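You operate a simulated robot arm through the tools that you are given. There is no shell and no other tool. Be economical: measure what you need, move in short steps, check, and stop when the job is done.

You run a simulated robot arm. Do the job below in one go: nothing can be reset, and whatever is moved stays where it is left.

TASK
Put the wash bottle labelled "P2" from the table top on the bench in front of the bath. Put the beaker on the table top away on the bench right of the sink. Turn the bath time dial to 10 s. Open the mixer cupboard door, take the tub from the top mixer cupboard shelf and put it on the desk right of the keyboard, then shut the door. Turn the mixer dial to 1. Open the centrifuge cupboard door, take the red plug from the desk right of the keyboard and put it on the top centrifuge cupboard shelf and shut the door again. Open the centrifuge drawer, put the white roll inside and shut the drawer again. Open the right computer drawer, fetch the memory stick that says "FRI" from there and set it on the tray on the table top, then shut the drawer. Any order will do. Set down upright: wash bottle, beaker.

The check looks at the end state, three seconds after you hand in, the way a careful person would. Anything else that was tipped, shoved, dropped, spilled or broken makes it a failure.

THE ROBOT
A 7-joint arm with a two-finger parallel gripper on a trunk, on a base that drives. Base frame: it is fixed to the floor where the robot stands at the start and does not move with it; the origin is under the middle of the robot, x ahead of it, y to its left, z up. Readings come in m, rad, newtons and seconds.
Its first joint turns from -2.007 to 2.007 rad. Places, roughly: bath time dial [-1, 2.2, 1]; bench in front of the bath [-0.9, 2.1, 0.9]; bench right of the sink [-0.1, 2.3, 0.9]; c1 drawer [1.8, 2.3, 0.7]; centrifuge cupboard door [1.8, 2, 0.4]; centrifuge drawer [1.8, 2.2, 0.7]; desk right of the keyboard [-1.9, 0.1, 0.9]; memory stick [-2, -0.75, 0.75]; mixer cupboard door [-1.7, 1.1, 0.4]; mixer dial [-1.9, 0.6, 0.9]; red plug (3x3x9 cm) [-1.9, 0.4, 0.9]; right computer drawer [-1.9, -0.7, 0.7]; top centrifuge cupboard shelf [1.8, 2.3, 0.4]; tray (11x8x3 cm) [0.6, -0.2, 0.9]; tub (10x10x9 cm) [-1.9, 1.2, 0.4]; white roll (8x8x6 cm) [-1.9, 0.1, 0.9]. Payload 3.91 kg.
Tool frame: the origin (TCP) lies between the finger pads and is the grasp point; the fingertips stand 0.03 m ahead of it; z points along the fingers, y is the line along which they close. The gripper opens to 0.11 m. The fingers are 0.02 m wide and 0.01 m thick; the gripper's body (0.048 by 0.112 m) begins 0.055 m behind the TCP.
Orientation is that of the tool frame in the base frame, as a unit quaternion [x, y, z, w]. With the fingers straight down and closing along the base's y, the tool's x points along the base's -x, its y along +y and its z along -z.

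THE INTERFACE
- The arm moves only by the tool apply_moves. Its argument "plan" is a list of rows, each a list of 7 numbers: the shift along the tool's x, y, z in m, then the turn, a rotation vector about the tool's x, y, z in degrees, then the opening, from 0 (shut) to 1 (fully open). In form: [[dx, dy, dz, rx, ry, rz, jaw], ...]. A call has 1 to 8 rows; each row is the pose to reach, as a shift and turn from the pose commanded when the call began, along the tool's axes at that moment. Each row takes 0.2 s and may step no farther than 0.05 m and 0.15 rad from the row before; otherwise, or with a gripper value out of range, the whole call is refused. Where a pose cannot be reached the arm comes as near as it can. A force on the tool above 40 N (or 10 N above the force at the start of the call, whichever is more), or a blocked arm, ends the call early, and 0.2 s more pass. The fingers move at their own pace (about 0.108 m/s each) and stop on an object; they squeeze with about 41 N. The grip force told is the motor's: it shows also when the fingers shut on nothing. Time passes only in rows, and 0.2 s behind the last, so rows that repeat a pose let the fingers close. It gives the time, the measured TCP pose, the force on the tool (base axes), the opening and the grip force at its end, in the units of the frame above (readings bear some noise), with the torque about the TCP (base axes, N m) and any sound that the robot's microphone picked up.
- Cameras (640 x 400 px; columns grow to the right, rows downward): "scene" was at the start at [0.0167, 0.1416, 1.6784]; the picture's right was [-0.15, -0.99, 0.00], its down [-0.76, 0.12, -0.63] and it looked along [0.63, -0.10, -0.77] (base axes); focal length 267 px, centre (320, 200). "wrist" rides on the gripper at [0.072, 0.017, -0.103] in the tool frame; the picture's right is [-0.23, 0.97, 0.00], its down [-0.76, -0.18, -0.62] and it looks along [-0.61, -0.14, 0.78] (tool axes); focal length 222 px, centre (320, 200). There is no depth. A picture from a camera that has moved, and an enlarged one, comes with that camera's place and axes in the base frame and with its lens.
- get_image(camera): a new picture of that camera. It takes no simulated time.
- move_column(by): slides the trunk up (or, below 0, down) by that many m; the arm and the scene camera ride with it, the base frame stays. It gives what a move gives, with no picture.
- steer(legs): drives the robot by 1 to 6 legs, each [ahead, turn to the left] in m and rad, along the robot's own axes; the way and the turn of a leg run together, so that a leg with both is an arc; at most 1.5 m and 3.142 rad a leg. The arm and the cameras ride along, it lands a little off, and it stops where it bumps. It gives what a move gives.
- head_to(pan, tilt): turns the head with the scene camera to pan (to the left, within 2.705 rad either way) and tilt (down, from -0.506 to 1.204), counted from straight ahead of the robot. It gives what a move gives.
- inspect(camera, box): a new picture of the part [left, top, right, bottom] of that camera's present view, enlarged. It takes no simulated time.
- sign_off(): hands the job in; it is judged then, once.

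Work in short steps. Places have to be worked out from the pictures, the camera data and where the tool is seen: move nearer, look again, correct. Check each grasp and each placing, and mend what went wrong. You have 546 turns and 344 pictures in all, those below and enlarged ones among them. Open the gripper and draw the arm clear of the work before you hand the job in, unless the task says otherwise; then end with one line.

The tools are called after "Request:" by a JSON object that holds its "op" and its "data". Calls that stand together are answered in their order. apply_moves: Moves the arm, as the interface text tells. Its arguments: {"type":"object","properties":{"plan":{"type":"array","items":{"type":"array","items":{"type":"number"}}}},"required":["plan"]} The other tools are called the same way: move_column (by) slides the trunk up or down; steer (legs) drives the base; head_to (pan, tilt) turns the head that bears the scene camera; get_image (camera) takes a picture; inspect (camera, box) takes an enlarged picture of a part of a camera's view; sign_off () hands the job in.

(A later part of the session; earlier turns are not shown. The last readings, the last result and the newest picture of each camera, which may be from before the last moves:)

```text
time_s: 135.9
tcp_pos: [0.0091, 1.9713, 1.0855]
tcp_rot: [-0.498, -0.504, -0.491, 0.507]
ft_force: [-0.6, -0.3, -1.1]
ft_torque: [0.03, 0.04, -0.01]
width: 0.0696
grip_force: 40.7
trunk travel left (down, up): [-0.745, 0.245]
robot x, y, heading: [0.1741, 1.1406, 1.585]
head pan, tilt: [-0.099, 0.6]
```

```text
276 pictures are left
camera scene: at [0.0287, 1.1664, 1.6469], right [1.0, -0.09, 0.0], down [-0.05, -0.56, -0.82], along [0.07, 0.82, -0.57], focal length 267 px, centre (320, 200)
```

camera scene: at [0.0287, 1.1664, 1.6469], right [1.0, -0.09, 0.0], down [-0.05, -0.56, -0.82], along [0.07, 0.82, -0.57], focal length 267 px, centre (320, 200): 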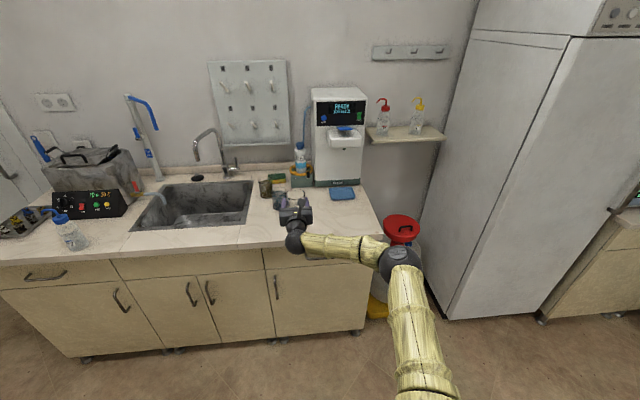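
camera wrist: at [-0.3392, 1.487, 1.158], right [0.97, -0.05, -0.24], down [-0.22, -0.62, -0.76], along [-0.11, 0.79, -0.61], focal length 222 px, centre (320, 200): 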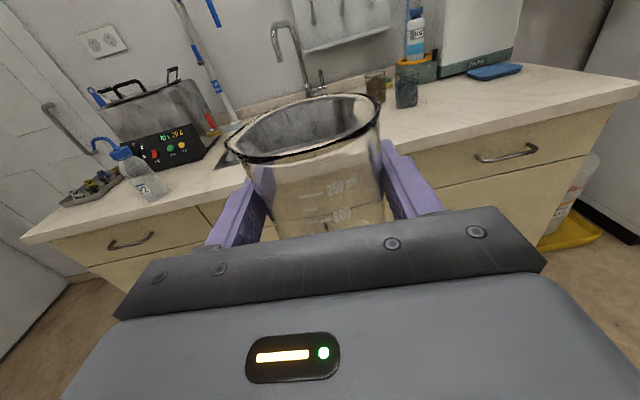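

I drive 0.1 ahead and lower to just above the bench.

Request:
{"op": "steer", "data": {"legs": [[0.1, -0.014]]}}

Request:
{"op": "move_column", "data": {"by": -0.135}}

Request:
{"op": "inspect", "data": {"camera": "scene", "box": [220, 150, 400, 262]}}

Request:
{"op": "get_image", "data": {"camera": "wrist"}}

```text
time_s: 137.0
tcp_pos: [0.0176, 2.0773, 1.0842]
tcp_rot: [-0.502, -0.501, -0.493, 0.503]
ft_force: [0.8, 0.9, -2.1]
ft_torque: [0.04, 0.01, -0.04]
width: 0.0695
grip_force: 40.4
trunk travel left (down, up): [-0.745, 0.245]
robot x, y, heading: [0.1725, 1.2446, 1.572]
head pan, tilt: [-0.099, 0.6]
```

```text
time_s: 138.7
tcp_pos: [0.0176, 2.0741, 0.9502]
tcp_rot: [-0.501, -0.501, -0.494, 0.504]
ft_force: [0.8, -0.4, -0.8]
ft_torque: [-0.03, -0.01, -0.02]
width: 0.0694
grip_force: 41.0
trunk travel left (down, up): [-0.61, 0.38]
robot x, y, heading: [0.1714, 1.2426, 1.569]
head pan, tilt: [-0.099, 0.6]
```

```text
3.56 times, centred on (310, 206) of scene
camera zoom: at [0.0287, 1.2695, 1.5119], right [0.99, -0.1, 0.0], down [-0.06, -0.56, -0.82], along [0.08, 0.82, -0.57], focal length 950 px, centre (356, 179)
```

zoom: 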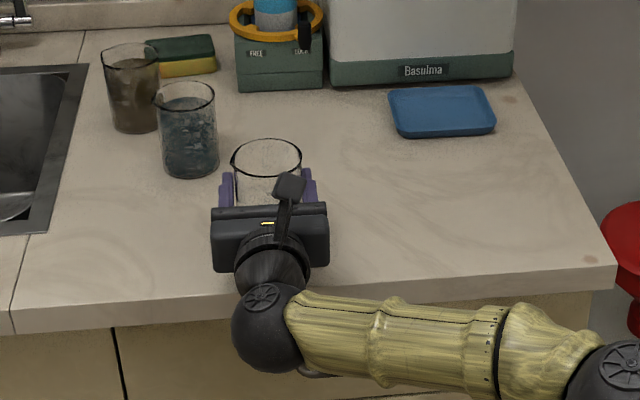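

```text
274 pictures are left
camera wrist: at [0.0369, 1.9722, 1.0232], right [0.97, 0.01, -0.24], down [-0.18, -0.63, -0.76], along [-0.15, 0.78, -0.61], focal length 222 px, centre (320, 200)
```

wrist: 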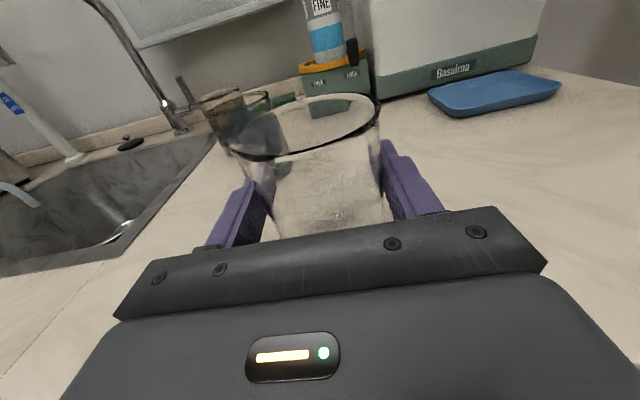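

There's a filled glass to the left, so I shift 2.5 cm right and creep down.

Request:
{"op": "apply_moves", "data": {"plan": [[0, 0.02, 0, 0, 0, 0, 0.5], [0, 0.03, 0, 0, 0, 0, 0.5], [-0.008, 0.03, 0, 0, 0, 0, 0.5], [-0.011, 0.03, 0, 0, 0, 0, 0.5]]}}

Request:
{"op": "apply_moves", "data": {"plan": [[-0.002, 0, 0, 0, 0, 0, 0.5], [-0.004, 0, 0, 0, 0, 0, 0.5]]}}

```text
time_s: 139.7
tcp_pos: [0.0481, 2.075, 0.939]
tcp_rot: [-0.502, -0.501, -0.494, 0.503]
ft_force: [0.2, 0.4, -1.0]
ft_torque: [-0.03, -0.04, 0.04]
width: 0.0694
grip_force: 41.3
trunk travel left (down, up): [-0.61, 0.38]
robot x, y, heading: [0.1721, 1.2419, 1.572]
head pan, tilt: [-0.099, 0.6]
```

```text
time_s: 140.3
tcp_pos: [0.0474, 2.075, 0.9354]
tcp_rot: [-0.501, -0.501, -0.495, 0.503]
ft_force: [-0.2, -0.7, 0.4]
ft_torque: [0.01, -0.06, 0.01]
width: 0.0696
grip_force: 41.5
trunk travel left (down, up): [-0.61, 0.38]
robot x, y, heading: [0.1728, 1.2392, 1.569]
head pan, tilt: [-0.099, 0.6]
```

Request:
{"op": "apply_moves", "data": {"plan": [[-0.001, 0, 0, 0, 0, 0, 0.5], [-0.003, 0, 0, 0, 0, 0, 0.5]]}}

```text
time_s: 140.9
tcp_pos: [0.0473, 2.076, 0.9343]
tcp_rot: [-0.5, -0.5, -0.496, 0.504]
ft_force: [-1.9, 4.0, 10.7]
ft_torque: [0.17, -0.3, 0.13]
width: 0.0696
grip_force: 41.3
trunk travel left (down, up): [-0.61, 0.38]
robot x, y, heading: [0.1737, 1.2416, 1.57]
head pan, tilt: [-0.099, 0.6]
```

The bench is touched (11 N). I open and withdraw.

Request:
{"op": "apply_moves", "data": {"plan": [[0, 0, 0, 0, 0, 0, 0.8], [0, 0, 0, 0, 0, 0, 1], [0, 0, 0, 0, 0, 0, 1], [0, 0, -0.04, 0, 0, 0, 1], [0, 0, -0.08, 0, 0, 0, 1], [0, 0, -0.12, 0, 0, 0, 1]]}}

Request:
{"op": "steer", "data": {"legs": [[-0.3, 0]]}}

Request:
{"op": "inspect", "data": {"camera": "scene", "box": [220, 120, 400, 232]}}

```text
time_s: 142.3
tcp_pos: [0.0491, 1.9502, 0.9338]
tcp_rot: [-0.502, -0.501, -0.493, 0.504]
ft_force: [0.4, 0.3, -0.2]
ft_torque: [0.02, 0.04, 0.03]
width: 0.11
grip_force: 0.0
trunk travel left (down, up): [-0.61, 0.38]
robot x, y, heading: [0.1714, 1.2382, 1.572]
head pan, tilt: [-0.099, 0.6]
```

```text
time_s: 143.8
tcp_pos: [0.0423, 1.7946, 0.9343]
tcp_rot: [-0.5, -0.502, -0.493, 0.506]
ft_force: [0.1, -0.2, 0.6]
ft_torque: [-0.02, -0.01, -0.01]
width: 0.11
grip_force: 0.2
trunk travel left (down, up): [-0.61, 0.38]
robot x, y, heading: [0.1717, 1.0868, 1.571]
head pan, tilt: [-0.099, 0.6]
stopped in leg 1: the robot was blocked; the commanded pose is now the measured one
```

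```text
3.56 times, centred on (310, 176) of scene
camera zoom: at [0.0271, 1.1129, 1.5119], right [1.0, -0.1, 0.0], down [-0.05, -0.56, -0.82], along [0.08, 0.82, -0.57], focal length 950 px, centre (356, 285)
```

zoom: 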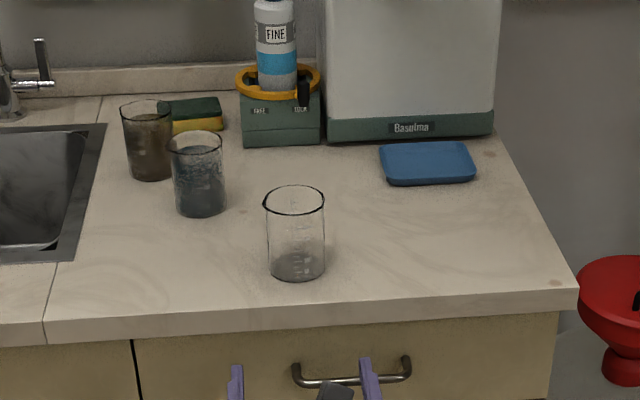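

The beaker stands well. The base bumped something behind it, likely the table corner; I look back to check.

Request:
{"op": "head_to", "data": {"pan": -2.5, "tilt": 0.9}}

Request:
{"op": "get_image", "data": {"camera": "scene"}}

```text
time_s: 146.0
tcp_pos: [0.0431, 1.7942, 0.9341]
tcp_rot: [-0.499, -0.502, -0.492, 0.506]
ft_force: [-0.2, 0.4, -0.5]
ft_torque: [-0.02, -0.03, 0.01]
width: 0.11
grip_force: 0.1
trunk travel left (down, up): [-0.61, 0.38]
robot x, y, heading: [0.1679, 1.0836, 1.572]
head pan, tilt: [-2.499, 0.901]
```

```text
272 pictures are left
camera scene: at [0.0641, 0.9647, 1.4872], right [-0.8, -0.6, 0.0], down [-0.47, 0.63, -0.62], along [0.37, -0.5, -0.78], focal length 267 px, centre (320, 200)
```

scene: 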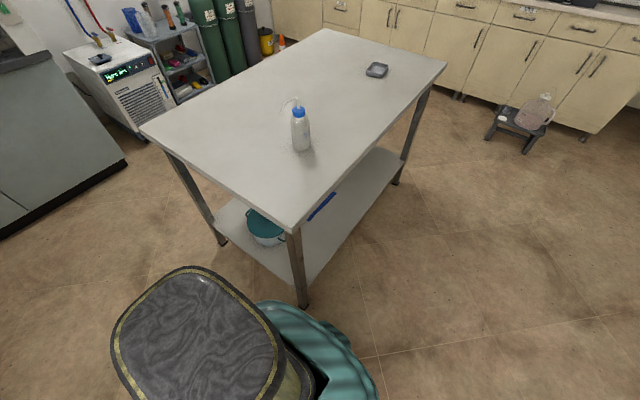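

The table is fine. Now the mixer cupboard: I turn to face the desk (−x) and drive to about (-0.65, 0.95).

Request:
{"op": "steer", "data": {"legs": [[0.06, 0], [0, 1.75], [0.83, 0], [0, -0.18]]}}

Request:
{"op": "head_to", "data": {"pan": 0.0, "tilt": 0.6}}

Request:
{"op": "get_image", "data": {"camera": "scene"}}

Request:
{"op": "get_image", "data": {"camera": "wrist"}}

```text
time_s: 155.9
tcp_pos: [-1.3575, 0.8519, 0.9339]
tcp_rot: [-0.005, 0.708, -0.014, -0.706]
ft_force: [0.0, -1.3, 0.4]
ft_torque: [-0.02, -0.07, 0.01]
width: 0.1101
grip_force: 0.0
trunk travel left (down, up): [-0.61, 0.38]
robot x, y, heading: [-0.6505, 0.9863, -3.13]
head pan, tilt: [-2.499, 0.901]
```

```text
time_s: 158.2
tcp_pos: [-1.3589, 0.8525, 0.9342]
tcp_rot: [-0.005, 0.708, -0.013, -0.706]
ft_force: [-0.5, 0.7, -0.8]
ft_torque: [0.01, 0.0, -0.01]
width: 0.1102
grip_force: 0.0
trunk travel left (down, up): [-0.61, 0.38]
robot x, y, heading: [-0.6521, 0.9942, -3.126]
head pan, tilt: [0.0, 0.6]
```

```text
271 pictures are left
camera scene: at [-0.6762, 0.8356, 1.5119], right [-0.01, 1.0, 0.0], down [0.57, 0.01, -0.82], along [-0.82, -0.01, -0.57], focal length 267 px, centre (320, 200)
```

scene: 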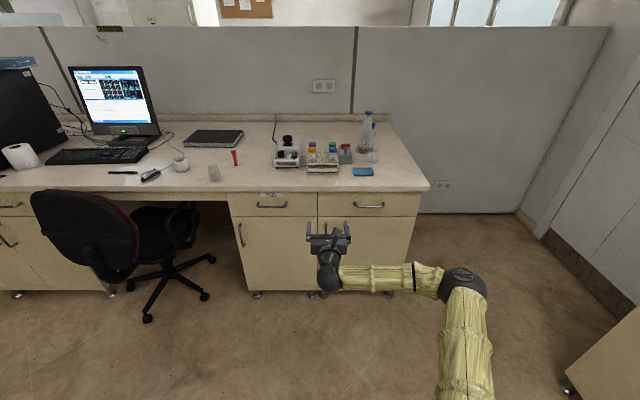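

```text
270 pictures are left
camera wrist: at [-1.2548, 0.873, 1.0069], right [-0.03, 0.97, -0.24], down [0.63, -0.17, -0.76], along [-0.78, -0.17, -0.61], focal length 222 px, centre (320, 200)
```

wrist: 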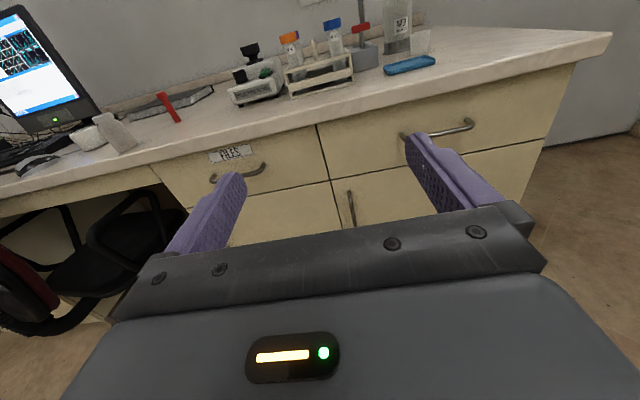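

The right-hand cabinet (y≈0.82–1.30) has a vertical handle near (-1.69, 0.845, 0.57). I drive a little closer, lower the trunk and look.

Request:
{"op": "steer", "data": {"legs": [[0.13, -0.012]]}}

Request:
{"op": "move_column", "data": {"by": -0.35}}

Request:
{"op": "get_image", "data": {"camera": "scene"}}

Request:
{"op": "get_image", "data": {"camera": "wrist"}}

```text
time_s: 159.5
tcp_pos: [-1.489, 0.8568, 0.9341]
tcp_rot: [-0.003, 0.709, -0.011, -0.706]
ft_force: [-0.4, -0.8, -0.3]
ft_torque: [0.0, 0.01, 0.0]
width: 0.1102
grip_force: 0.0
trunk travel left (down, up): [-0.61, 0.38]
robot x, y, heading: [-0.7762, 0.9889, -3.135]
head pan, tilt: [0.0, 0.6]
```

```text
time_s: 162.9
tcp_pos: [-1.4885, 0.8561, 0.5847]
tcp_rot: [-0.003, 0.708, -0.011, -0.706]
ft_force: [-0.4, -0.6, -0.1]
ft_torque: [0.0, 0.0, 0.01]
width: 0.1104
grip_force: 0.1
trunk travel left (down, up): [-0.26, 0.73]
robot x, y, heading: [-0.7805, 0.9878, -3.134]
head pan, tilt: [0.0, 0.6]
```

```text
269 pictures are left
camera scene: at [-0.8074, 0.8344, 1.1619], right [-0.01, 1.0, 0.0], down [0.57, 0.0, -0.82], along [-0.82, -0.01, -0.57], focal length 267 px, centre (320, 200)
```

scene: 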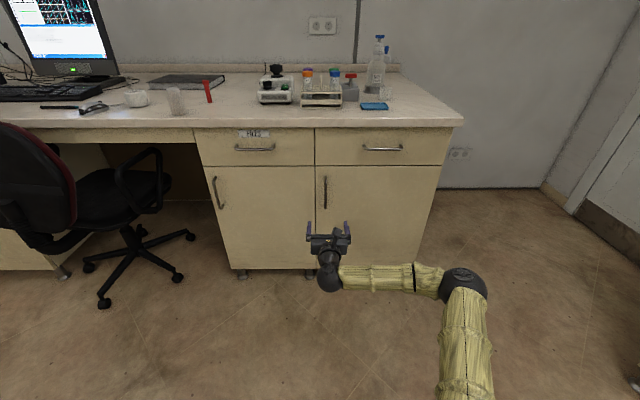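

```text
268 pictures are left
camera wrist: at [-1.3857, 0.876, 0.6569], right [-0.02, 0.97, -0.24], down [0.63, -0.17, -0.76], along [-0.78, -0.16, -0.61], focal length 222 px, centre (320, 200)
```

wrist: 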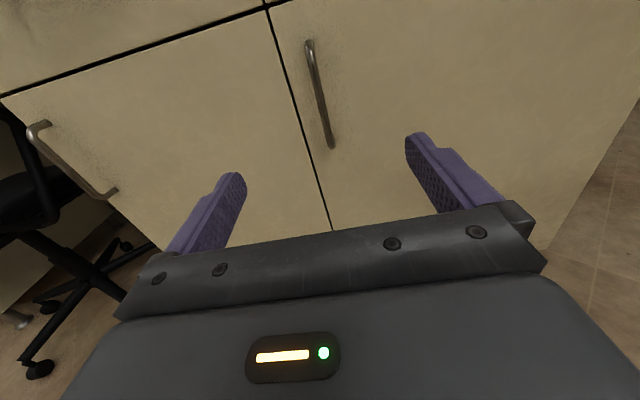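

The handle is at (-1.69, 0.855), z 0.52–0.64, and I am lined up. I drive 0.1 and reach on.

Request:
{"op": "steer", "data": {"legs": [[0.1, 0]]}}

Request:
{"op": "apply_moves", "data": {"plan": [[0, 0, 0.03, 0, 0, 0, 0.7], [0, 0, 0.055, 0, 0, 0, 0.6]]}}

Request:
{"op": "get_image", "data": {"camera": "wrist"}}

```text
time_s: 164.1
tcp_pos: [-1.5917, 0.8552, 0.5839]
tcp_rot: [-0.003, 0.708, -0.012, -0.706]
ft_force: [-0.5, 0.0, -0.1]
ft_torque: [-0.04, 0.05, 0.03]
width: 0.1098
grip_force: 0.0
trunk travel left (down, up): [-0.26, 0.73]
robot x, y, heading: [-0.8845, 0.9885, -3.14]
head pan, tilt: [0.0, 0.6]
```

```text
time_s: 164.7
tcp_pos: [-1.6467, 0.8507, 0.5858]
tcp_rot: [-0.004, 0.708, -0.013, -0.706]
ft_force: [-0.4, 0.3, 0.2]
ft_torque: [0.02, -0.02, 0.02]
width: 0.0661
grip_force: 0.0
trunk travel left (down, up): [-0.26, 0.73]
robot x, y, heading: [-0.8845, 0.9864, -3.131]
head pan, tilt: [0.0, 0.6]
```

```text
267 pictures are left
camera wrist: at [-1.5432, 0.8718, 0.6579], right [-0.02, 0.97, -0.24], down [0.63, -0.17, -0.76], along [-0.78, -0.17, -0.61], focal length 222 px, centre (320, 200)
```

wrist: 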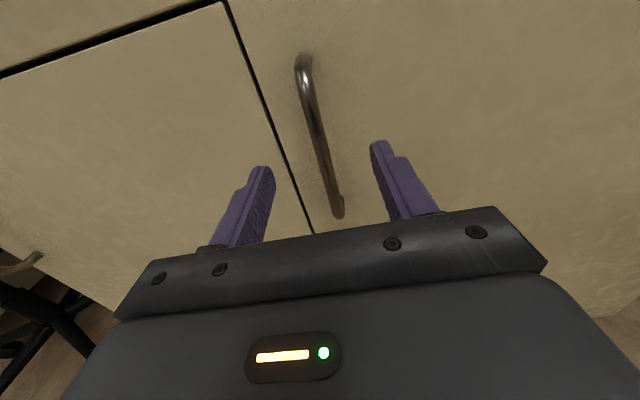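

The handle is between the fingers about 5 cm ahead. I advance 0.035 and close.

Request:
{"op": "apply_moves", "data": {"plan": [[0, 0, 0.02, 0, 0, 0, 0.6], [0, 0, 0.035, 0, 0, 0, 0.6], [0, 0, 0.035, 0, 0, 0, 0.2], [0, 0, 0.035, 0, 0, 0, 0], [0, 0, 0.035, 0, 0, 0, 0], [0, 0, 0.035, 0, 0, 0, 0]]}}

Request:
{"op": "get_image", "data": {"camera": "wrist"}}

```text
time_s: 166.1
tcp_pos: [-1.6817, 0.8515, 0.5838]
tcp_rot: [-0.005, 0.708, -0.011, -0.706]
ft_force: [-0.7, 0.6, 0.6]
ft_torque: [0.73, 0.02, -0.04]
width: 0.0116
grip_force: 45.0
trunk travel left (down, up): [-0.26, 0.73]
robot x, y, heading: [-0.8833, 0.9817, -3.138]
head pan, tilt: [0.0, 0.6]
```

```text
266 pictures are left
camera wrist: at [-1.578, 0.8715, 0.6568], right [-0.02, 0.97, -0.24], down [0.63, -0.17, -0.76], along [-0.78, -0.17, -0.61], focal length 222 px, centre (320, 200)
```

wrist: 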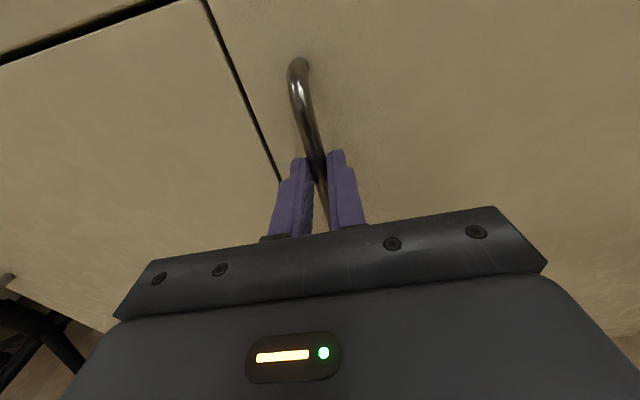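

Handle gripped. I pull it along the door's arc, turning the hand with the door to 20°.

Request:
{"op": "apply_moves", "data": {"plan": [[0, 0.005, -0.038, 5, 0, 0, 0], [0, 0.0132, -0.0753, 10, 0, 0, 0], [0, 0.0247, -0.1118, 15, 0, 0, 0], [0, 0.0393, -0.1472, 20, 0, 0, 0]]}}

Request:
{"op": "get_image", "data": {"camera": "scene"}}

```text
time_s: 167.1
tcp_pos: [-1.5374, 0.8964, 0.5842]
tcp_rot: [-0.123, 0.696, -0.131, -0.695]
ft_force: [-11.3, 23.1, 0.3]
ft_torque: [0.66, 0.35, -0.7]
width: 0.0114
grip_force: 44.9
trunk travel left (down, up): [-0.26, 0.73]
robot x, y, heading: [-0.8872, 0.9872, -3.133]
head pan, tilt: [0.0, 0.6]
```

```text
265 pictures are left
camera scene: at [-0.9108, 0.8347, 1.162], right [-0.01, 1.0, 0.0], down [0.57, 0.0, -0.82], along [-0.82, -0.01, -0.57], focal length 267 px, centre (320, 200)
```

scene: 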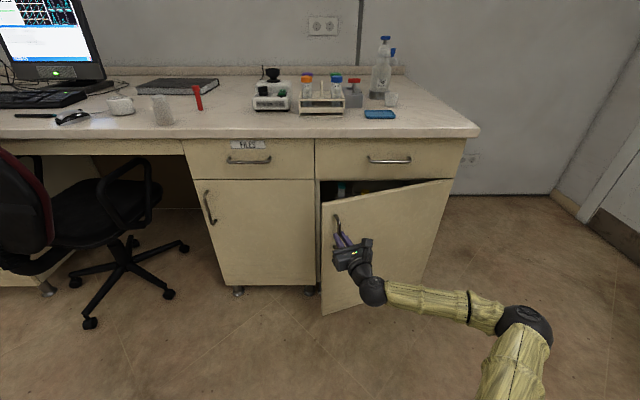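

The door is opening, about 20°. I continue another 15°.

Request:
{"op": "apply_moves", "data": {"plan": [[0, 0.007, -0.036, 5, 0, 0, 0], [0, 0.0155, -0.071, 10, 0, 0, 0], [0, 0.027, -0.105, 15, 0, 0, 0]]}}

Request:
{"op": "get_image", "data": {"camera": "scene"}}

```text
time_s: 167.9
tcp_pos: [-1.4473, 0.9573, 0.5843]
tcp_rot: [-0.215, 0.673, -0.222, -0.672]
ft_force: [-9.3, 14.3, -4.7]
ft_torque: [0.66, 0.28, -0.51]
width: 0.0114
grip_force: 45.5
trunk travel left (down, up): [-0.26, 0.73]
robot x, y, heading: [-0.8843, 0.9878, -3.132]
head pan, tilt: [0.0, 0.6]
```

```text
264 pictures are left
camera scene: at [-0.911, 0.8342, 1.1619], right [-0.01, 1.0, 0.0], down [0.57, 0.0, -0.82], along [-0.82, -0.01, -0.57], focal length 267 px, centre (320, 200)
```

scene: 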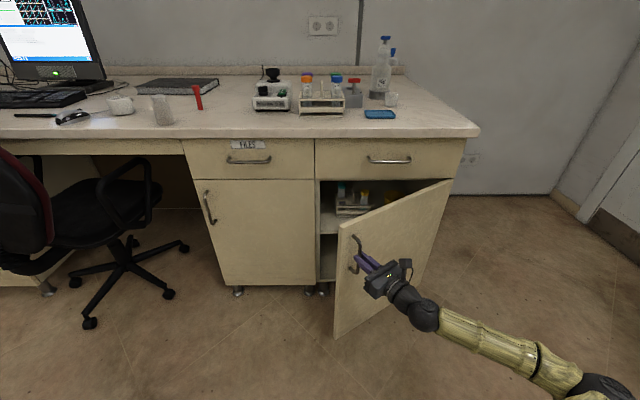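

About 35° now and still easy; another 20°.

Request:
{"op": "apply_moves", "data": {"plan": [[0, 0.007, -0.035, 5, 0, 0, 0], [0, 0.0155, -0.069, 10, 0, 0, 0], [0, 0.027, -0.103, 15, 0, 0, 0], [0, 0.041, -0.136, 20, 0, 0, 0]]}}

Request:
{"op": "get_image", "data": {"camera": "scene"}}

```text
time_s: 168.9
tcp_pos: [-1.3592, 1.0609, 0.5843]
tcp_rot: [0.331, -0.619, 0.34, 0.626]
ft_force: [2.4, -2.1, 11.0]
ft_torque: [0.56, 0.17, 0.21]
width: 0.0111
grip_force: 45.2
trunk travel left (down, up): [-0.26, 0.73]
robot x, y, heading: [-0.8802, 0.9896, -3.13]
head pan, tilt: [0.0, 0.6]
stopped in row 4: the force on the tool passed its limit (the readings are from after the stop); the commanded pose is now the measured one
```

```text
263 pictures are left
camera scene: at [-0.9085, 0.8333, 1.1619], right [-0.01, 1.0, 0.0], down [0.56, 0.01, -0.83], along [-0.83, -0.01, -0.56], focal length 267 px, centre (320, 200)
```

scene: 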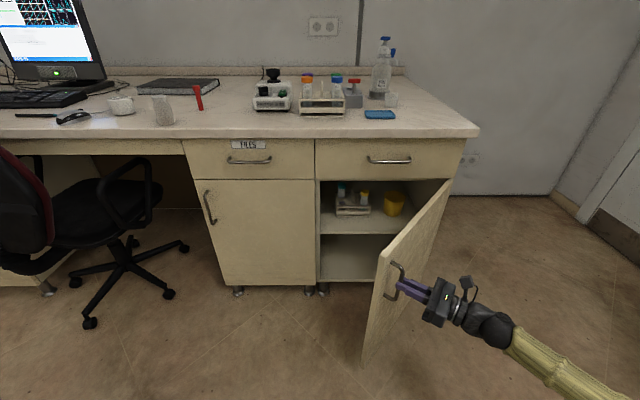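

The door is at about 57° and the yellow tub is visible inside. I let go, back the hand off the handle, then the base.

Request:
{"op": "apply_moves", "data": {"plan": [[0, 0, 0, 0, 0, 0, 0.3], [0, 0, 0, 0, 0, 0, 0.5], [0, 0, -0.04, 0, 0, 0, 0.5], [0, 0, -0.075, 0, 0, 0, 0.5]]}}

Request:
{"op": "steer", "data": {"legs": [[-0.25, 0]]}}

Request:
{"op": "get_image", "data": {"camera": "scene"}}

```text
time_s: 169.9
tcp_pos: [-1.3193, 1.125, 0.5821]
tcp_rot: [0.329, -0.621, 0.339, 0.625]
ft_force: [-0.3, 0.6, -0.2]
ft_torque: [-0.04, 0.01, 0.02]
width: 0.055
grip_force: 0.0
trunk travel left (down, up): [-0.26, 0.73]
robot x, y, heading: [-0.8871, 0.9861, -3.137]
head pan, tilt: [0.0, 0.6]
```

```text
time_s: 171.7
tcp_pos: [-1.0733, 1.125, 0.5806]
tcp_rot: [0.331, -0.62, 0.342, 0.624]
ft_force: [-0.2, 0.4, 0.3]
ft_torque: [0.02, -0.02, 0.02]
width: 0.0549
grip_force: 0.1
trunk travel left (down, up): [-0.26, 0.73]
robot x, y, heading: [-0.6345, 0.9935, -3.121]
head pan, tilt: [0.0, 0.6]
```

```text
262 pictures are left
camera scene: at [-0.6608, 0.8366, 1.1619], right [-0.02, 1.0, 0.0], down [0.56, 0.01, -0.82], along [-0.82, -0.01, -0.57], focal length 267 px, centre (320, 200)
```

scene: 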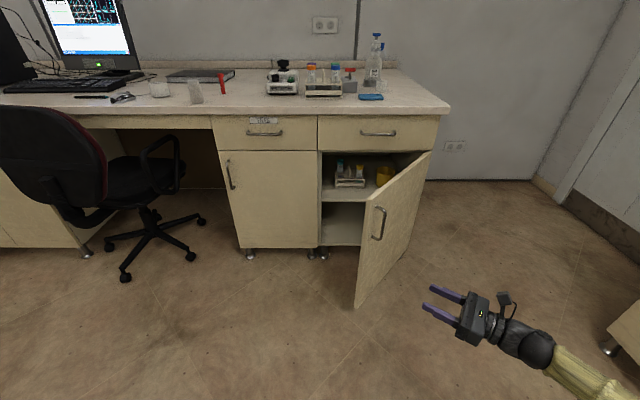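

I swing the hand back to point at the cabinet, coming round to the inner side of the door.

Request:
{"op": "apply_moves", "data": {"plan": [[0, 0.006, 0.0457, -8.1, 0, 0, 0], [0, 0.012, 0.0914, -16.2, 0, 0, 0], [0, 0.018, 0.137, -24.3, 0, 0, 0], [0, 0.024, 0.183, -32.4, 0, 0, 0], [0, 0.03, 0.2285, -40.5, 0, 0, 0], [0, 0.036, 0.274, -48.6, 0, 0, 0], [0, 0.0417, 0.32, -56.7, 0, 0, 0]]}}

Request:
{"op": "get_image", "data": {"camera": "wrist"}}

Request:
{"op": "get_image", "data": {"camera": "scene"}}

```text
time_s: 172.8
tcp_pos: [-1.2143, 1.0, 0.6175]
tcp_rot: [0.171, -0.684, 0.041, 0.708]
ft_force: [-0.1, -0.1, 0.1]
ft_torque: [0.01, -0.03, 0.01]
width: 0.0
grip_force: 37.7
trunk travel left (down, up): [-0.26, 0.73]
robot x, y, heading: [-0.6354, 0.9926, -3.123]
head pan, tilt: [0.0, 0.6]
stopped in row 5: the arm was blocked; the commanded pose is now the measured one
```

```text
261 pictures are left
camera wrist: at [-1.1148, 1.0338, 0.6916], right [-0.3, 0.95, -0.04], down [0.6, 0.15, -0.79], along [-0.74, -0.26, -0.62], focal length 222 px, centre (320, 200)
```

wrist: 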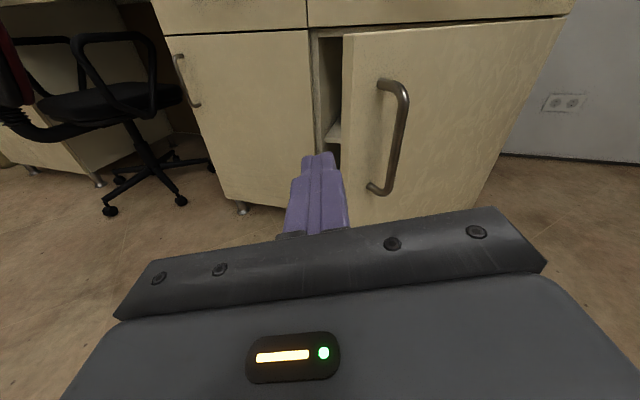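

```text
260 pictures are left
camera scene: at [-0.6608, 0.8367, 1.162], right [-0.02, 1.0, 0.0], down [0.56, 0.01, -0.83], along [-0.82, -0.01, -0.56], focal length 267 px, centre (320, 200)
```

scene: 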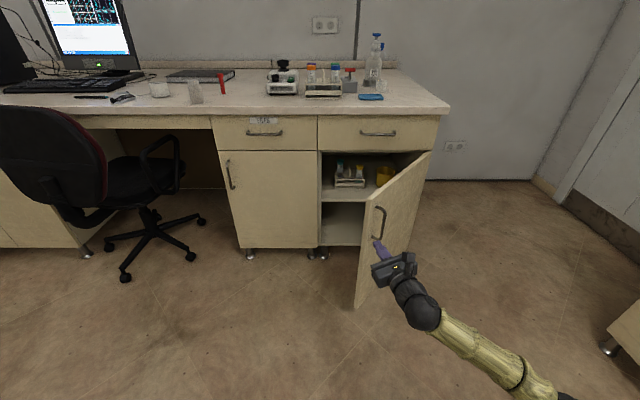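

The arm hit a limit midway but touched nothing. I move the hand sideways past the door edge, straightening it.

Request:
{"op": "apply_moves", "data": {"plan": [[0.007, -0.0375, 0.012, -4, 0, 3, 0], [0.014, -0.075, 0.024, -8, 0, 6, 0], [0.021, -0.1126, 0.036, -12, 0, 9, 0], [0.021, -0.1126, 0.036, -16, 0, 10, 0]]}}

Request:
{"op": "get_image", "data": {"camera": "wrist"}}

```text
time_s: 173.5
tcp_pos: [-1.2181, 1.0458, 0.6373]
tcp_rot: [0.025, -0.685, -0.081, 0.723]
ft_force: [0.1, -0.4, -0.5]
ft_torque: [0.0, -0.01, 0.0]
width: 0.0
grip_force: 37.4
trunk travel left (down, up): [-0.26, 0.73]
robot x, y, heading: [-0.6366, 0.9923, -3.124]
head pan, tilt: [0.0, 0.6]
stopped in row 3: the arm was blocked; the commanded pose is now the measured one
```

```text
259 pictures are left
camera wrist: at [-1.1095, 1.0436, 0.7051], right [0.07, 0.99, -0.08], down [0.57, -0.11, -0.81], along [-0.82, 0.01, -0.57], focal length 222 px, centre (320, 200)
```

wrist: 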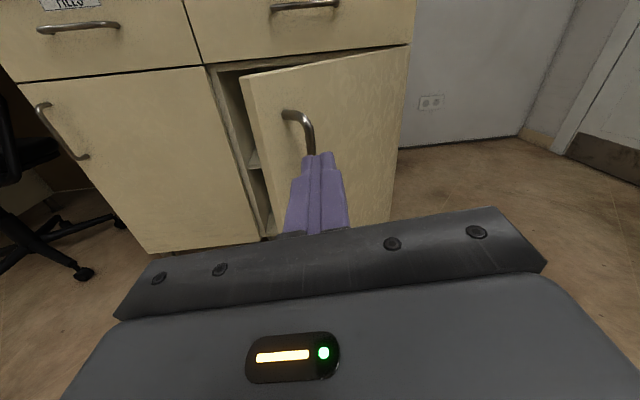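

The arm is cramped this close. I back the base 0.2 and extend the arm while moving it left (−y).

Request:
{"op": "steer", "data": {"legs": [[-0.2, 0]]}}

Request:
{"op": "apply_moves", "data": {"plan": [[0, 0, 0.04, 0, 0, 0, 0], [0, -0.02, 0.08, 0, 0, 0, 0], [0, -0.05, 0.11, 0, 0, 0, 0], [0, -0.09, 0.13, 0, 0, 0, 0], [0, -0.13, 0.13, 0, 0, 0, 0]]}}

Request:
{"op": "get_image", "data": {"camera": "scene"}}

```text
time_s: 175.1
tcp_pos: [-1.0168, 1.0504, 0.6374]
tcp_rot: [0.025, -0.686, -0.081, 0.723]
ft_force: [0.1, -0.5, 0.8]
ft_torque: [0.03, 0.0, 0.0]
width: 0.0
grip_force: 37.9
trunk travel left (down, up): [-0.26, 0.73]
robot x, y, heading: [-0.4399, 0.9927, -3.13]
head pan, tilt: [0.0, 0.6]
```

```text
time_s: 176.3
tcp_pos: [-1.1553, 0.9328, 0.6248]
tcp_rot: [0.024, -0.685, -0.081, 0.723]
ft_force: [0.0, 0.0, 0.7]
ft_torque: [0.01, 0.02, -0.02]
width: 0.0002
grip_force: 38.4
trunk travel left (down, up): [-0.26, 0.73]
robot x, y, heading: [-0.4354, 0.9917, -3.132]
head pan, tilt: [0.0, 0.6]
```

```text
258 pictures are left
camera scene: at [-0.4619, 0.8398, 1.162], right [-0.01, 1.0, 0.0], down [0.56, 0.01, -0.83], along [-0.82, -0.01, -0.56], focal length 267 px, centre (320, 200)
```

scene: 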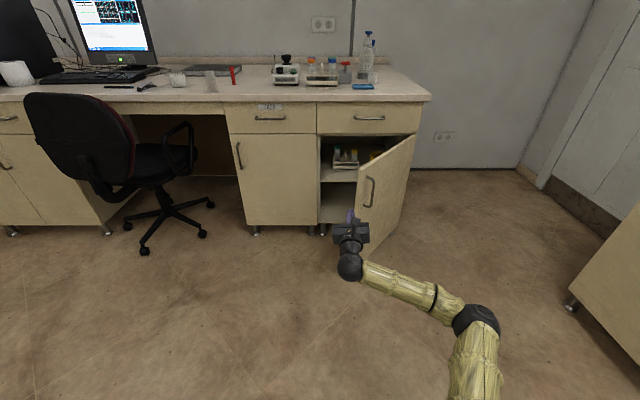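

Clear now. I straighten the hand, shift to y≈0.86, and drive it in past the door edge.

Request:
{"op": "apply_moves", "data": {"plan": [[0, -0.035, 0, 2.2, -1.7, 4.2, 0], [0, -0.075, 0, 4.4, -3.4, 8.4, 0]]}}

Request:
{"op": "steer", "data": {"legs": [[0.28, 0]]}}

Request:
{"op": "get_image", "data": {"camera": "scene"}}

Request:
{"op": "get_image", "data": {"camera": "wrist"}}

```text
time_s: 176.9
tcp_pos: [-1.163, 0.8568, 0.6167]
tcp_rot: [0.0, 0.71, 0.001, -0.705]
ft_force: [0.5, 0.2, -0.3]
ft_torque: [0.03, 0.01, 0.0]
width: 0.0
grip_force: 37.7
trunk travel left (down, up): [-0.26, 0.73]
robot x, y, heading: [-0.4337, 0.9927, -3.129]
head pan, tilt: [0.0, 0.6]
```

```text
time_s: 178.8
tcp_pos: [-1.4426, 0.8578, 0.6169]
tcp_rot: [0.002, 0.71, 0.004, -0.705]
ft_force: [0.9, -0.1, 0.5]
ft_torque: [0.03, 0.0, -0.01]
width: 0.0
grip_force: 37.2
trunk travel left (down, up): [-0.26, 0.73]
robot x, y, heading: [-0.7153, 0.9911, -3.139]
head pan, tilt: [0.0, 0.6]
```

```text
257 pictures are left
camera scene: at [-0.7416, 0.8369, 1.1619], right [-0.01, 1.0, 0.0], down [0.57, 0.0, -0.82], along [-0.82, -0.01, -0.57], focal length 267 px, centre (320, 200)
```

scene: 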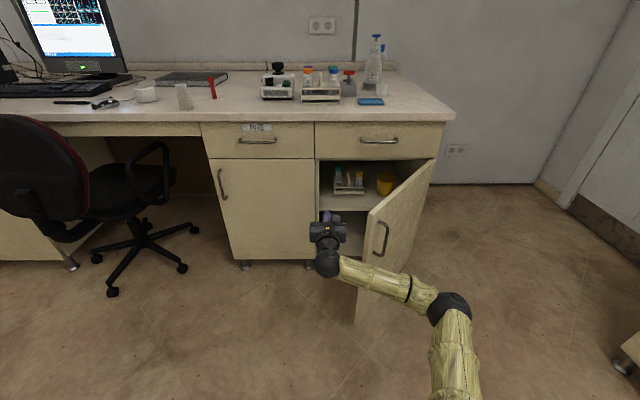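

```text
256 pictures are left
camera wrist: at [-1.3391, 0.8737, 0.6902], right [0.01, 0.97, -0.22], down [0.63, -0.18, -0.76], along [-0.78, -0.13, -0.61], focal length 222 px, centre (320, 200)
```

wrist: 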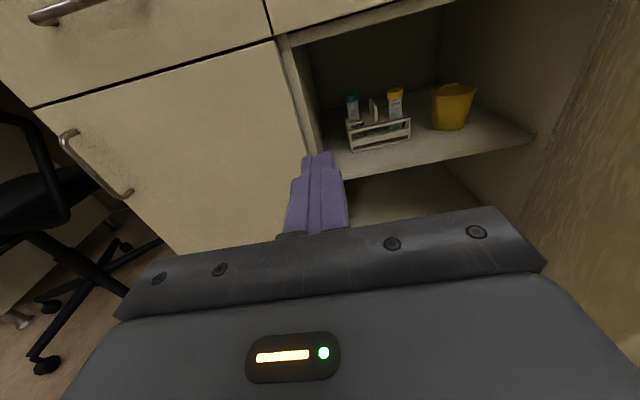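

I see the tub (a yellow bucket) near the shelf front, about (-1.78, 1.10, 0.49). Now I sweep the hand to +y to push the door wider.

Request:
{"op": "apply_moves", "data": {"plan": [[0, 0.04, 0, 0, 0, 0, 0], [0, 0.08, 0, 0, 0, 0, 0], [0, 0.12, 0, 0, 0, 0, 0], [0, 0.16, 0, 0, 0, 0, 0], [0, 0.2, 0, 0, 0, 0, 0]]}}

Request:
{"op": "get_image", "data": {"camera": "scene"}}

```text
time_s: 180.1
tcp_pos: [-1.4417, 1.0601, 0.6162]
tcp_rot: [0.001, 0.709, 0.003, -0.705]
ft_force: [-0.1, -0.3, 1.3]
ft_torque: [0.01, 0.02, 0.0]
width: 0.0
grip_force: 37.6
trunk travel left (down, up): [-0.26, 0.73]
robot x, y, heading: [-0.7127, 0.9876, -3.133]
head pan, tilt: [0.0, 0.6]
```

```text
255 pictures are left
camera scene: at [-0.7417, 0.8367, 1.1619], right [-0.01, 1.0, 0.0], down [0.57, 0.0, -0.82], along [-0.82, -0.01, -0.57], focal length 267 px, centre (320, 200)
```

scene: 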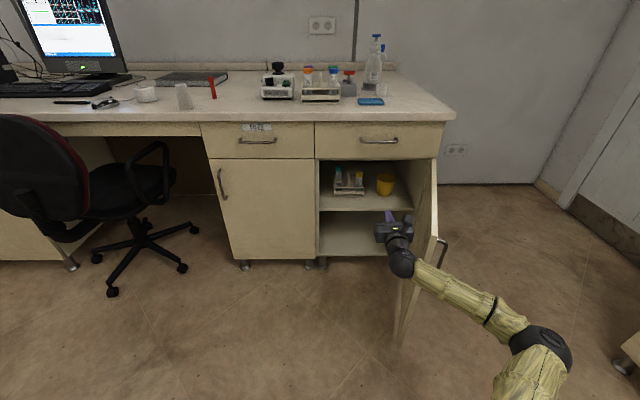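

The door is at about 80°. I push it a bit further.

Request:
{"op": "apply_moves", "data": {"plan": [[0, 0.04, 0, 0, 0, 0, 0], [0, 0.08, 0, 0, 0, 0, 0], [0, 0.11, 0, 0, 0, 0, 0]]}}

Request:
{"op": "get_image", "data": {"camera": "scene"}}

Request:
{"op": "get_image", "data": {"camera": "wrist"}}

```text
time_s: 180.8
tcp_pos: [-1.4395, 1.1718, 0.6185]
tcp_rot: [0.002, 0.71, 0.005, -0.705]
ft_force: [0.5, -0.1, 0.0]
ft_torque: [-0.01, -0.03, -0.02]
width: 0.0001
grip_force: 37.4
trunk travel left (down, up): [-0.26, 0.73]
robot x, y, heading: [-0.7145, 0.9895, -3.134]
head pan, tilt: [0.0, 0.6]
```

```text
254 pictures are left
camera scene: at [-0.7416, 0.8368, 1.1619], right [-0.01, 1.0, 0.0], down [0.57, 0.0, -0.82], along [-0.82, -0.01, -0.57], focal length 267 px, centre (320, 200)
```

scene: 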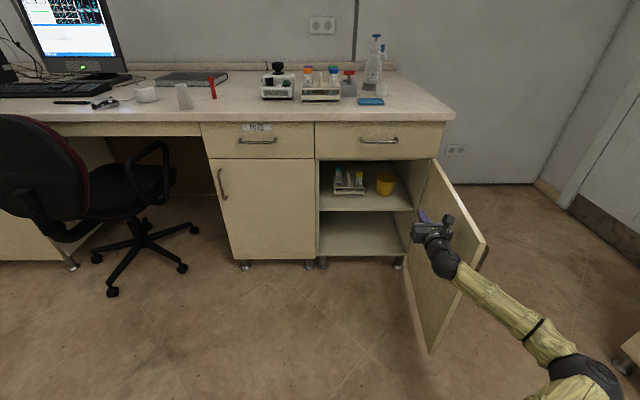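

```text
253 pictures are left
camera wrist: at [-1.336, 1.1883, 0.6917], right [0.01, 0.97, -0.22], down [0.63, -0.18, -0.76], along [-0.78, -0.13, -0.61], focal length 222 px, centre (320, 200)
```

wrist: 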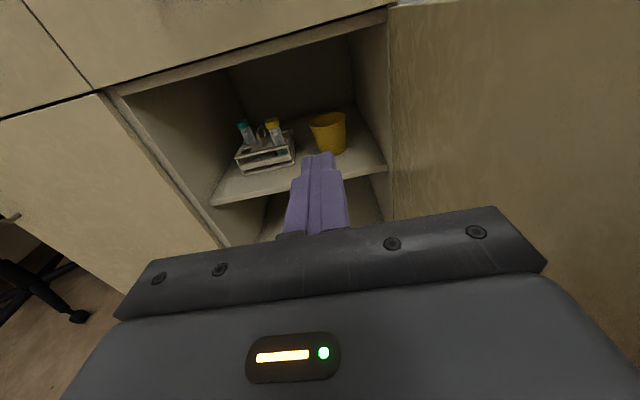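

The door is past 100°. From two wrist views the tub is at (-1.92, 1.17), base z≈0.40. I push the door a bit more to make room for the elbow.

Request:
{"op": "apply_moves", "data": {"plan": [[0, 0.04, 0.01, 0, 0, 0, 0], [0, 0.08, 0.02, 0, 0, 0, 0], [0, 0.12, 0.03, 0, 0, 0, 0], [0, 0.15, 0.04, 0, 0, 0, 0]]}}

Request:
{"op": "get_image", "data": {"camera": "scene"}}

```text
time_s: 181.8
tcp_pos: [-1.4761, 1.2929, 0.6174]
tcp_rot: [-0.008, 0.709, -0.008, -0.706]
ft_force: [1.3, -5.0, 2.1]
ft_torque: [0.21, -0.05, -0.36]
width: 0.0003
grip_force: 37.2
trunk travel left (down, up): [-0.26, 0.73]
robot x, y, heading: [-0.7147, 0.9886, -3.128]
head pan, tilt: [0.0, 0.6]
stopped in row 4: the force on the tool passed its limit (the readings are from after the stop); the commanded pose is now the measured one
```

```text
252 pictures are left
camera scene: at [-0.7409, 0.8363, 1.1619], right [-0.01, 1.0, 0.0], down [0.56, 0.0, -0.83], along [-0.83, -0.01, -0.56], focal length 267 px, centre (320, 200)
```

scene: 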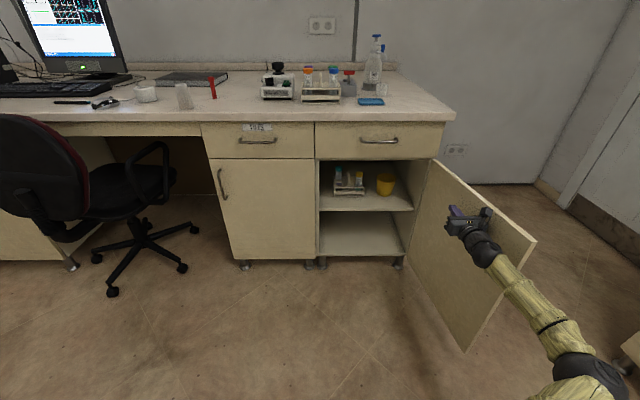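

The door is at about 120° and stopped. I bring the hand back in line with the tub, lower it and open.

Request:
{"op": "apply_moves", "data": {"plan": [[0, -0.045, 0, 0, 0, 0, 0], [0, -0.09, 0, 0, 0, 0, 0], [0, -0.125, 0, 0, 0, 0, 0.5], [0, -0.125, 0, 0, 0, 0, 1]]}}

Request:
{"op": "move_column", "data": {"by": -0.165}}

Request:
{"op": "get_image", "data": {"camera": "wrist"}}

Request:
{"op": "get_image", "data": {"camera": "scene"}}

```text
time_s: 182.8
tcp_pos: [-1.4737, 1.1694, 0.6153]
tcp_rot: [-0.007, 0.709, -0.008, -0.705]
ft_force: [-0.3, 0.4, 0.4]
ft_torque: [-0.01, -0.01, -0.01]
width: 0.11
grip_force: 0.1
trunk travel left (down, up): [-0.26, 0.73]
robot x, y, heading: [-0.7136, 0.9904, -3.129]
head pan, tilt: [0.0, 0.6]
```

```text
time_s: 184.7
tcp_pos: [-1.4749, 1.1701, 0.4505]
tcp_rot: [-0.007, 0.709, -0.008, -0.705]
ft_force: [0.6, 0.1, -0.2]
ft_torque: [0.0, 0.0, -0.01]
width: 0.11
grip_force: 0.1
trunk travel left (down, up): [-0.095, 0.895]
robot x, y, heading: [-0.7136, 0.9925, -3.135]
head pan, tilt: [0.0, 0.6]
```

```text
251 pictures are left
camera wrist: at [-1.3716, 1.1896, 0.5238], right [-0.02, 0.97, -0.23], down [0.63, -0.17, -0.76], along [-0.78, -0.16, -0.61], focal length 222 px, centre (320, 200)
```

wrist: 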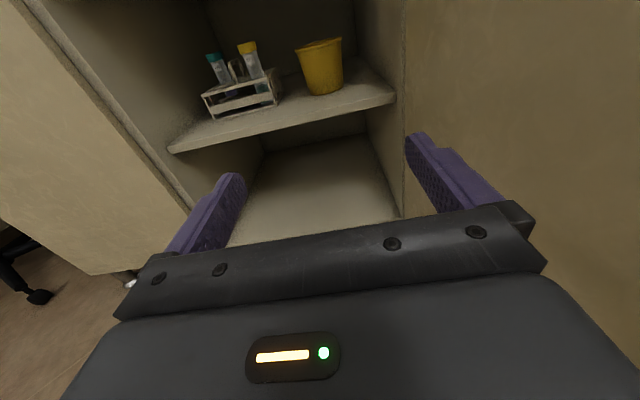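

```text
250 pictures are left
camera scene: at [-0.7412, 0.837, 0.997], right [-0.01, 1.0, 0.0], down [0.57, 0.0, -0.82], along [-0.82, -0.01, -0.57], focal length 267 px, centre (320, 200)
```

scene: 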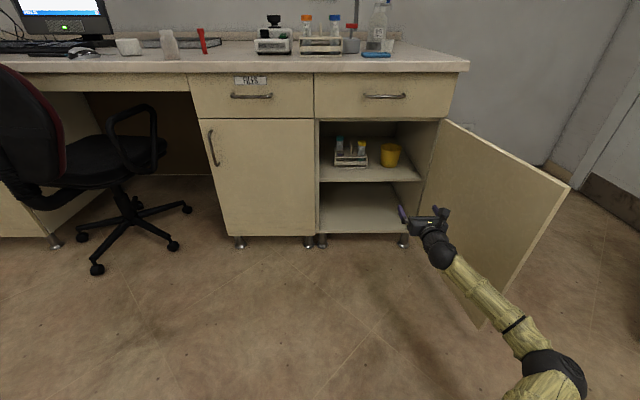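

The path is clear; the elbow stays about 15 cm off the door. I drive in 0.3 and look.

Request:
{"op": "steer", "data": {"legs": [[0.3, 0]]}}

Request:
{"op": "get_image", "data": {"camera": "wrist"}}

Request:
{"op": "get_image", "data": {"camera": "scene"}}

```text
time_s: 186.8
tcp_pos: [-1.7797, 1.1762, 0.451]
tcp_rot: [-0.004, 0.709, -0.005, -0.705]
ft_force: [-0.6, 0.4, -0.4]
ft_torque: [-0.02, 0.03, -0.03]
width: 0.1097
grip_force: 0.1
trunk travel left (down, up): [-0.095, 0.895]
robot x, y, heading: [-1.0172, 0.9909, 3.139]
head pan, tilt: [0.0, 0.6]
```

```text
249 pictures are left
camera wrist: at [-1.6759, 1.1943, 0.5237], right [-0.01, 0.97, -0.23], down [0.63, -0.17, -0.76], along [-0.78, -0.15, -0.61], focal length 222 px, centre (320, 200)
```

wrist: 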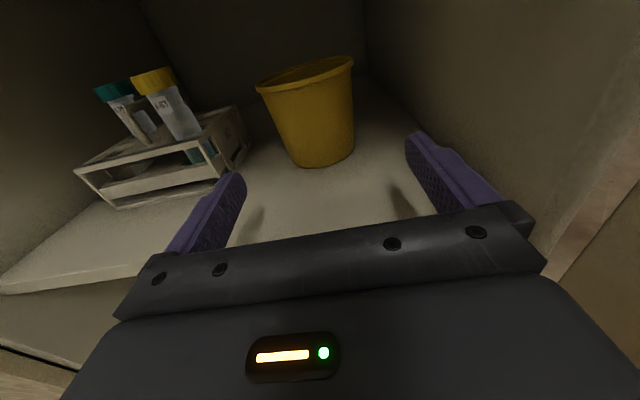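

```text
248 pictures are left
camera scene: at [-1.0484, 0.8364, 0.9969], right [0.0, 1.0, 0.0], down [0.57, 0.0, -0.82], along [-0.82, 0.0, -0.57], focal length 267 px, centre (320, 200)
```

scene: 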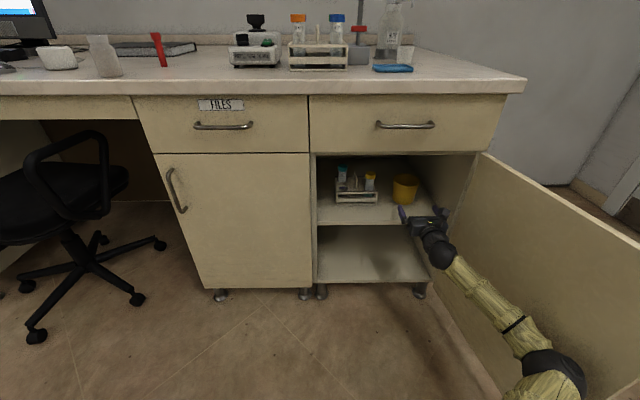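

Tub centre ≈ (-1.94, 1.163). The rack is just left, so I align carefully, narrow the jaws slightly and go in.

Request:
{"op": "apply_moves", "data": {"plan": [[-0.008, -0.011, 0.0, 0, 0, 0, 0.96], [-0.008, -0.011, 0.04, 0, 0, 0, 0.96], [-0.008, -0.011, 0.08, 0, 0, 0, 0.96]]}}

Request:
{"op": "get_image", "data": {"camera": "wrist"}}

```text
time_s: 187.6
tcp_pos: [-1.8521, 1.1642, 0.4427]
tcp_rot: [-0.005, 0.709, -0.007, -0.705]
ft_force: [26.7, -4.3, 6.0]
ft_torque: [-0.04, -1.46, -0.64]
width: 0.1059
grip_force: 0.2
trunk travel left (down, up): [-0.095, 0.895]
robot x, y, heading: [-1.0238, 0.9869, 3.142]
head pan, tilt: [0.0, 0.6]
stopped in row 3: the force on the tool passed its limit (the readings are from after the stop); the commanded pose is now the measured one
```

```text
247 pictures are left
camera wrist: at [-1.749, 1.1822, 0.5147], right [-0.01, 0.97, -0.23], down [0.63, -0.17, -0.76], along [-0.78, -0.15, -0.61], focal length 222 px, centre (320, 200)
```

wrist: 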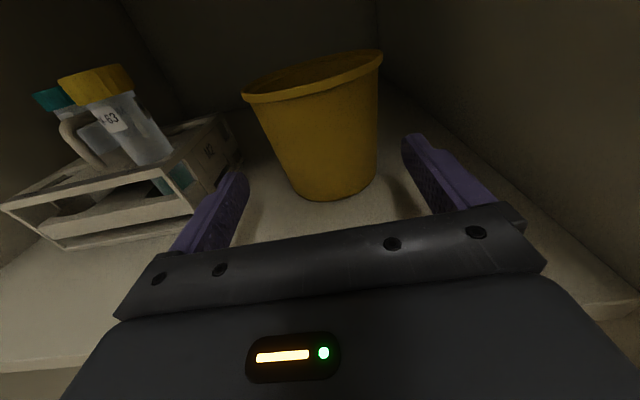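

Something at about shelf level touched — the wrist against the shelf's front edge. I back up a little and pitch the hand 20° down so its rear clears the shelf.

Request:
{"op": "apply_moves", "data": {"plan": [[0, 0, -0.03, 0, 0, 0, 0.96], [0.004, 0, -0.03, 0, -8, 0, 0.96], [0.008, 0, -0.03, 0, -16, 0, 0.96], [0.01, 0, -0.03, 0, -22, 0, 0.96]]}}

Request:
{"op": "get_image", "data": {"camera": "wrist"}}

Request:
{"op": "get_image", "data": {"camera": "scene"}}

```text
time_s: 188.6
tcp_pos: [-1.8213, 1.1646, 0.4485]
tcp_rot: [-0.005, 0.832, -0.005, -0.554]
ft_force: [0.1, 0.7, -0.8]
ft_torque: [0.0, 0.06, 0.02]
width: 0.1055
grip_force: 0.0
trunk travel left (down, up): [-0.095, 0.895]
robot x, y, heading: [-1.0188, 0.9875, 3.134]
head pan, tilt: [0.0, 0.6]
```

```text
246 pictures are left
camera wrist: at [-1.7546, 1.1825, 0.5553], right [0.08, 0.97, -0.21], down [0.87, -0.17, -0.46], along [-0.49, -0.15, -0.86], focal length 222 px, centre (320, 200)
```

wrist: 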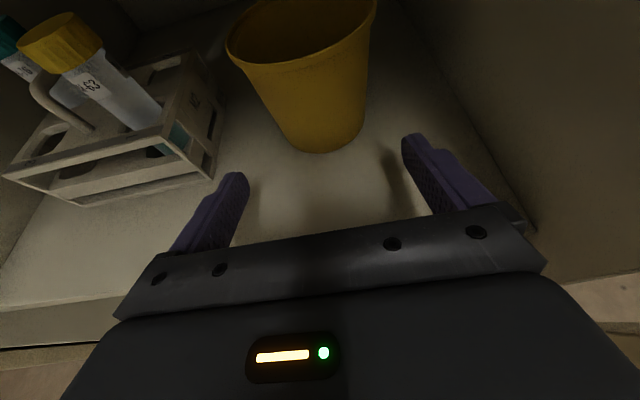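

```text
245 pictures are left
camera scene: at [-1.0483, 0.8365, 0.9969], right [0.0, 1.0, 0.0], down [0.57, 0.0, -0.82], along [-0.82, 0.0, -0.57], focal length 267 px, centre (320, 200)
```

scene: 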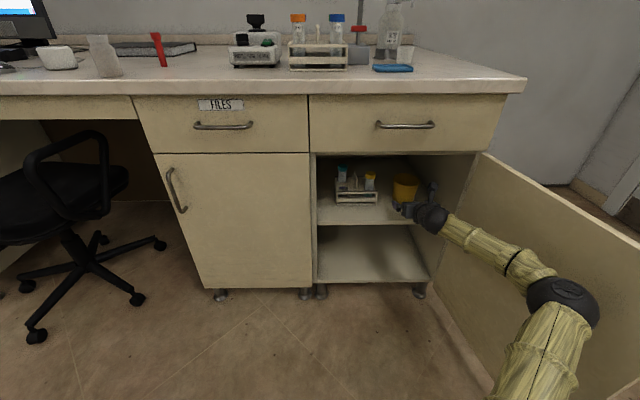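

Now level clear. The tub is 11.5 cm ahead; I go straight in at the same height.

Request:
{"op": "apply_moves", "data": {"plan": [[0.015, 0.002, 0.037, 0, 0, 0, 0.96], [0.03, 0.002, 0.073, 0, 0, 0, 0.96], [0.04, 0.002, 0.1, 0, 0, 0, 0.96]]}}

Request:
{"op": "get_image", "data": {"camera": "wrist"}}

```text
time_s: 189.4
tcp_pos: [-1.9331, 1.1643, 0.4511]
tcp_rot: [-0.004, 0.832, -0.005, -0.555]
ft_force: [0.1, -0.4, 1.2]
ft_torque: [0.0, -0.04, -0.01]
width: 0.1056
grip_force: 0.1
trunk travel left (down, up): [-0.095, 0.895]
robot x, y, heading: [-1.021, 0.9904, 3.139]
head pan, tilt: [0.0, 0.6]
```

```text
244 pictures are left
camera wrist: at [-1.8644, 1.1834, 0.5581], right [0.08, 0.97, -0.21], down [0.87, -0.17, -0.47], along [-0.49, -0.15, -0.86], focal length 222 px, centre (320, 200)
```

wrist: 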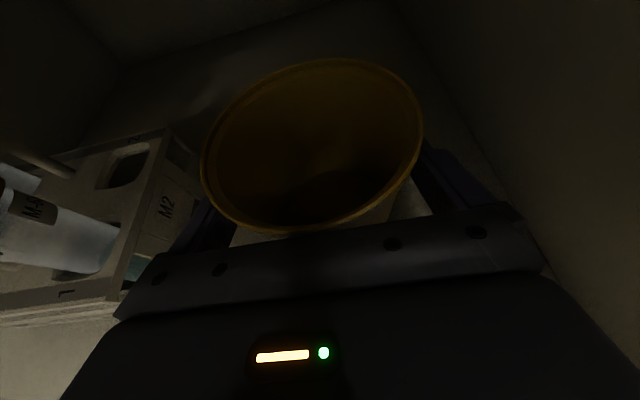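

The tub is between the fingers. I close.

Request:
{"op": "apply_moves", "data": {"plan": [[0, 0, 0, 0, 0, 0, 0.8], [0, 0, 0, 0, 0, 0, 0.65], [0, 0, 0, 0, 0, 0, 0.6], [0, 0, 0, 0, 0, 0, 0.6]]}}

```text
time_s: 190.4
tcp_pos: [-1.9316, 1.1649, 0.4513]
tcp_rot: [-0.005, 0.831, -0.006, -0.556]
ft_force: [-1.6, 0.2, 3.2]
ft_torque: [0.01, 0.09, -0.01]
width: 0.0882
grip_force: 41.1
trunk travel left (down, up): [-0.095, 0.895]
robot x, y, heading: [-1.016, 0.9916, 3.142]
head pan, tilt: [0.0, 0.6]
```

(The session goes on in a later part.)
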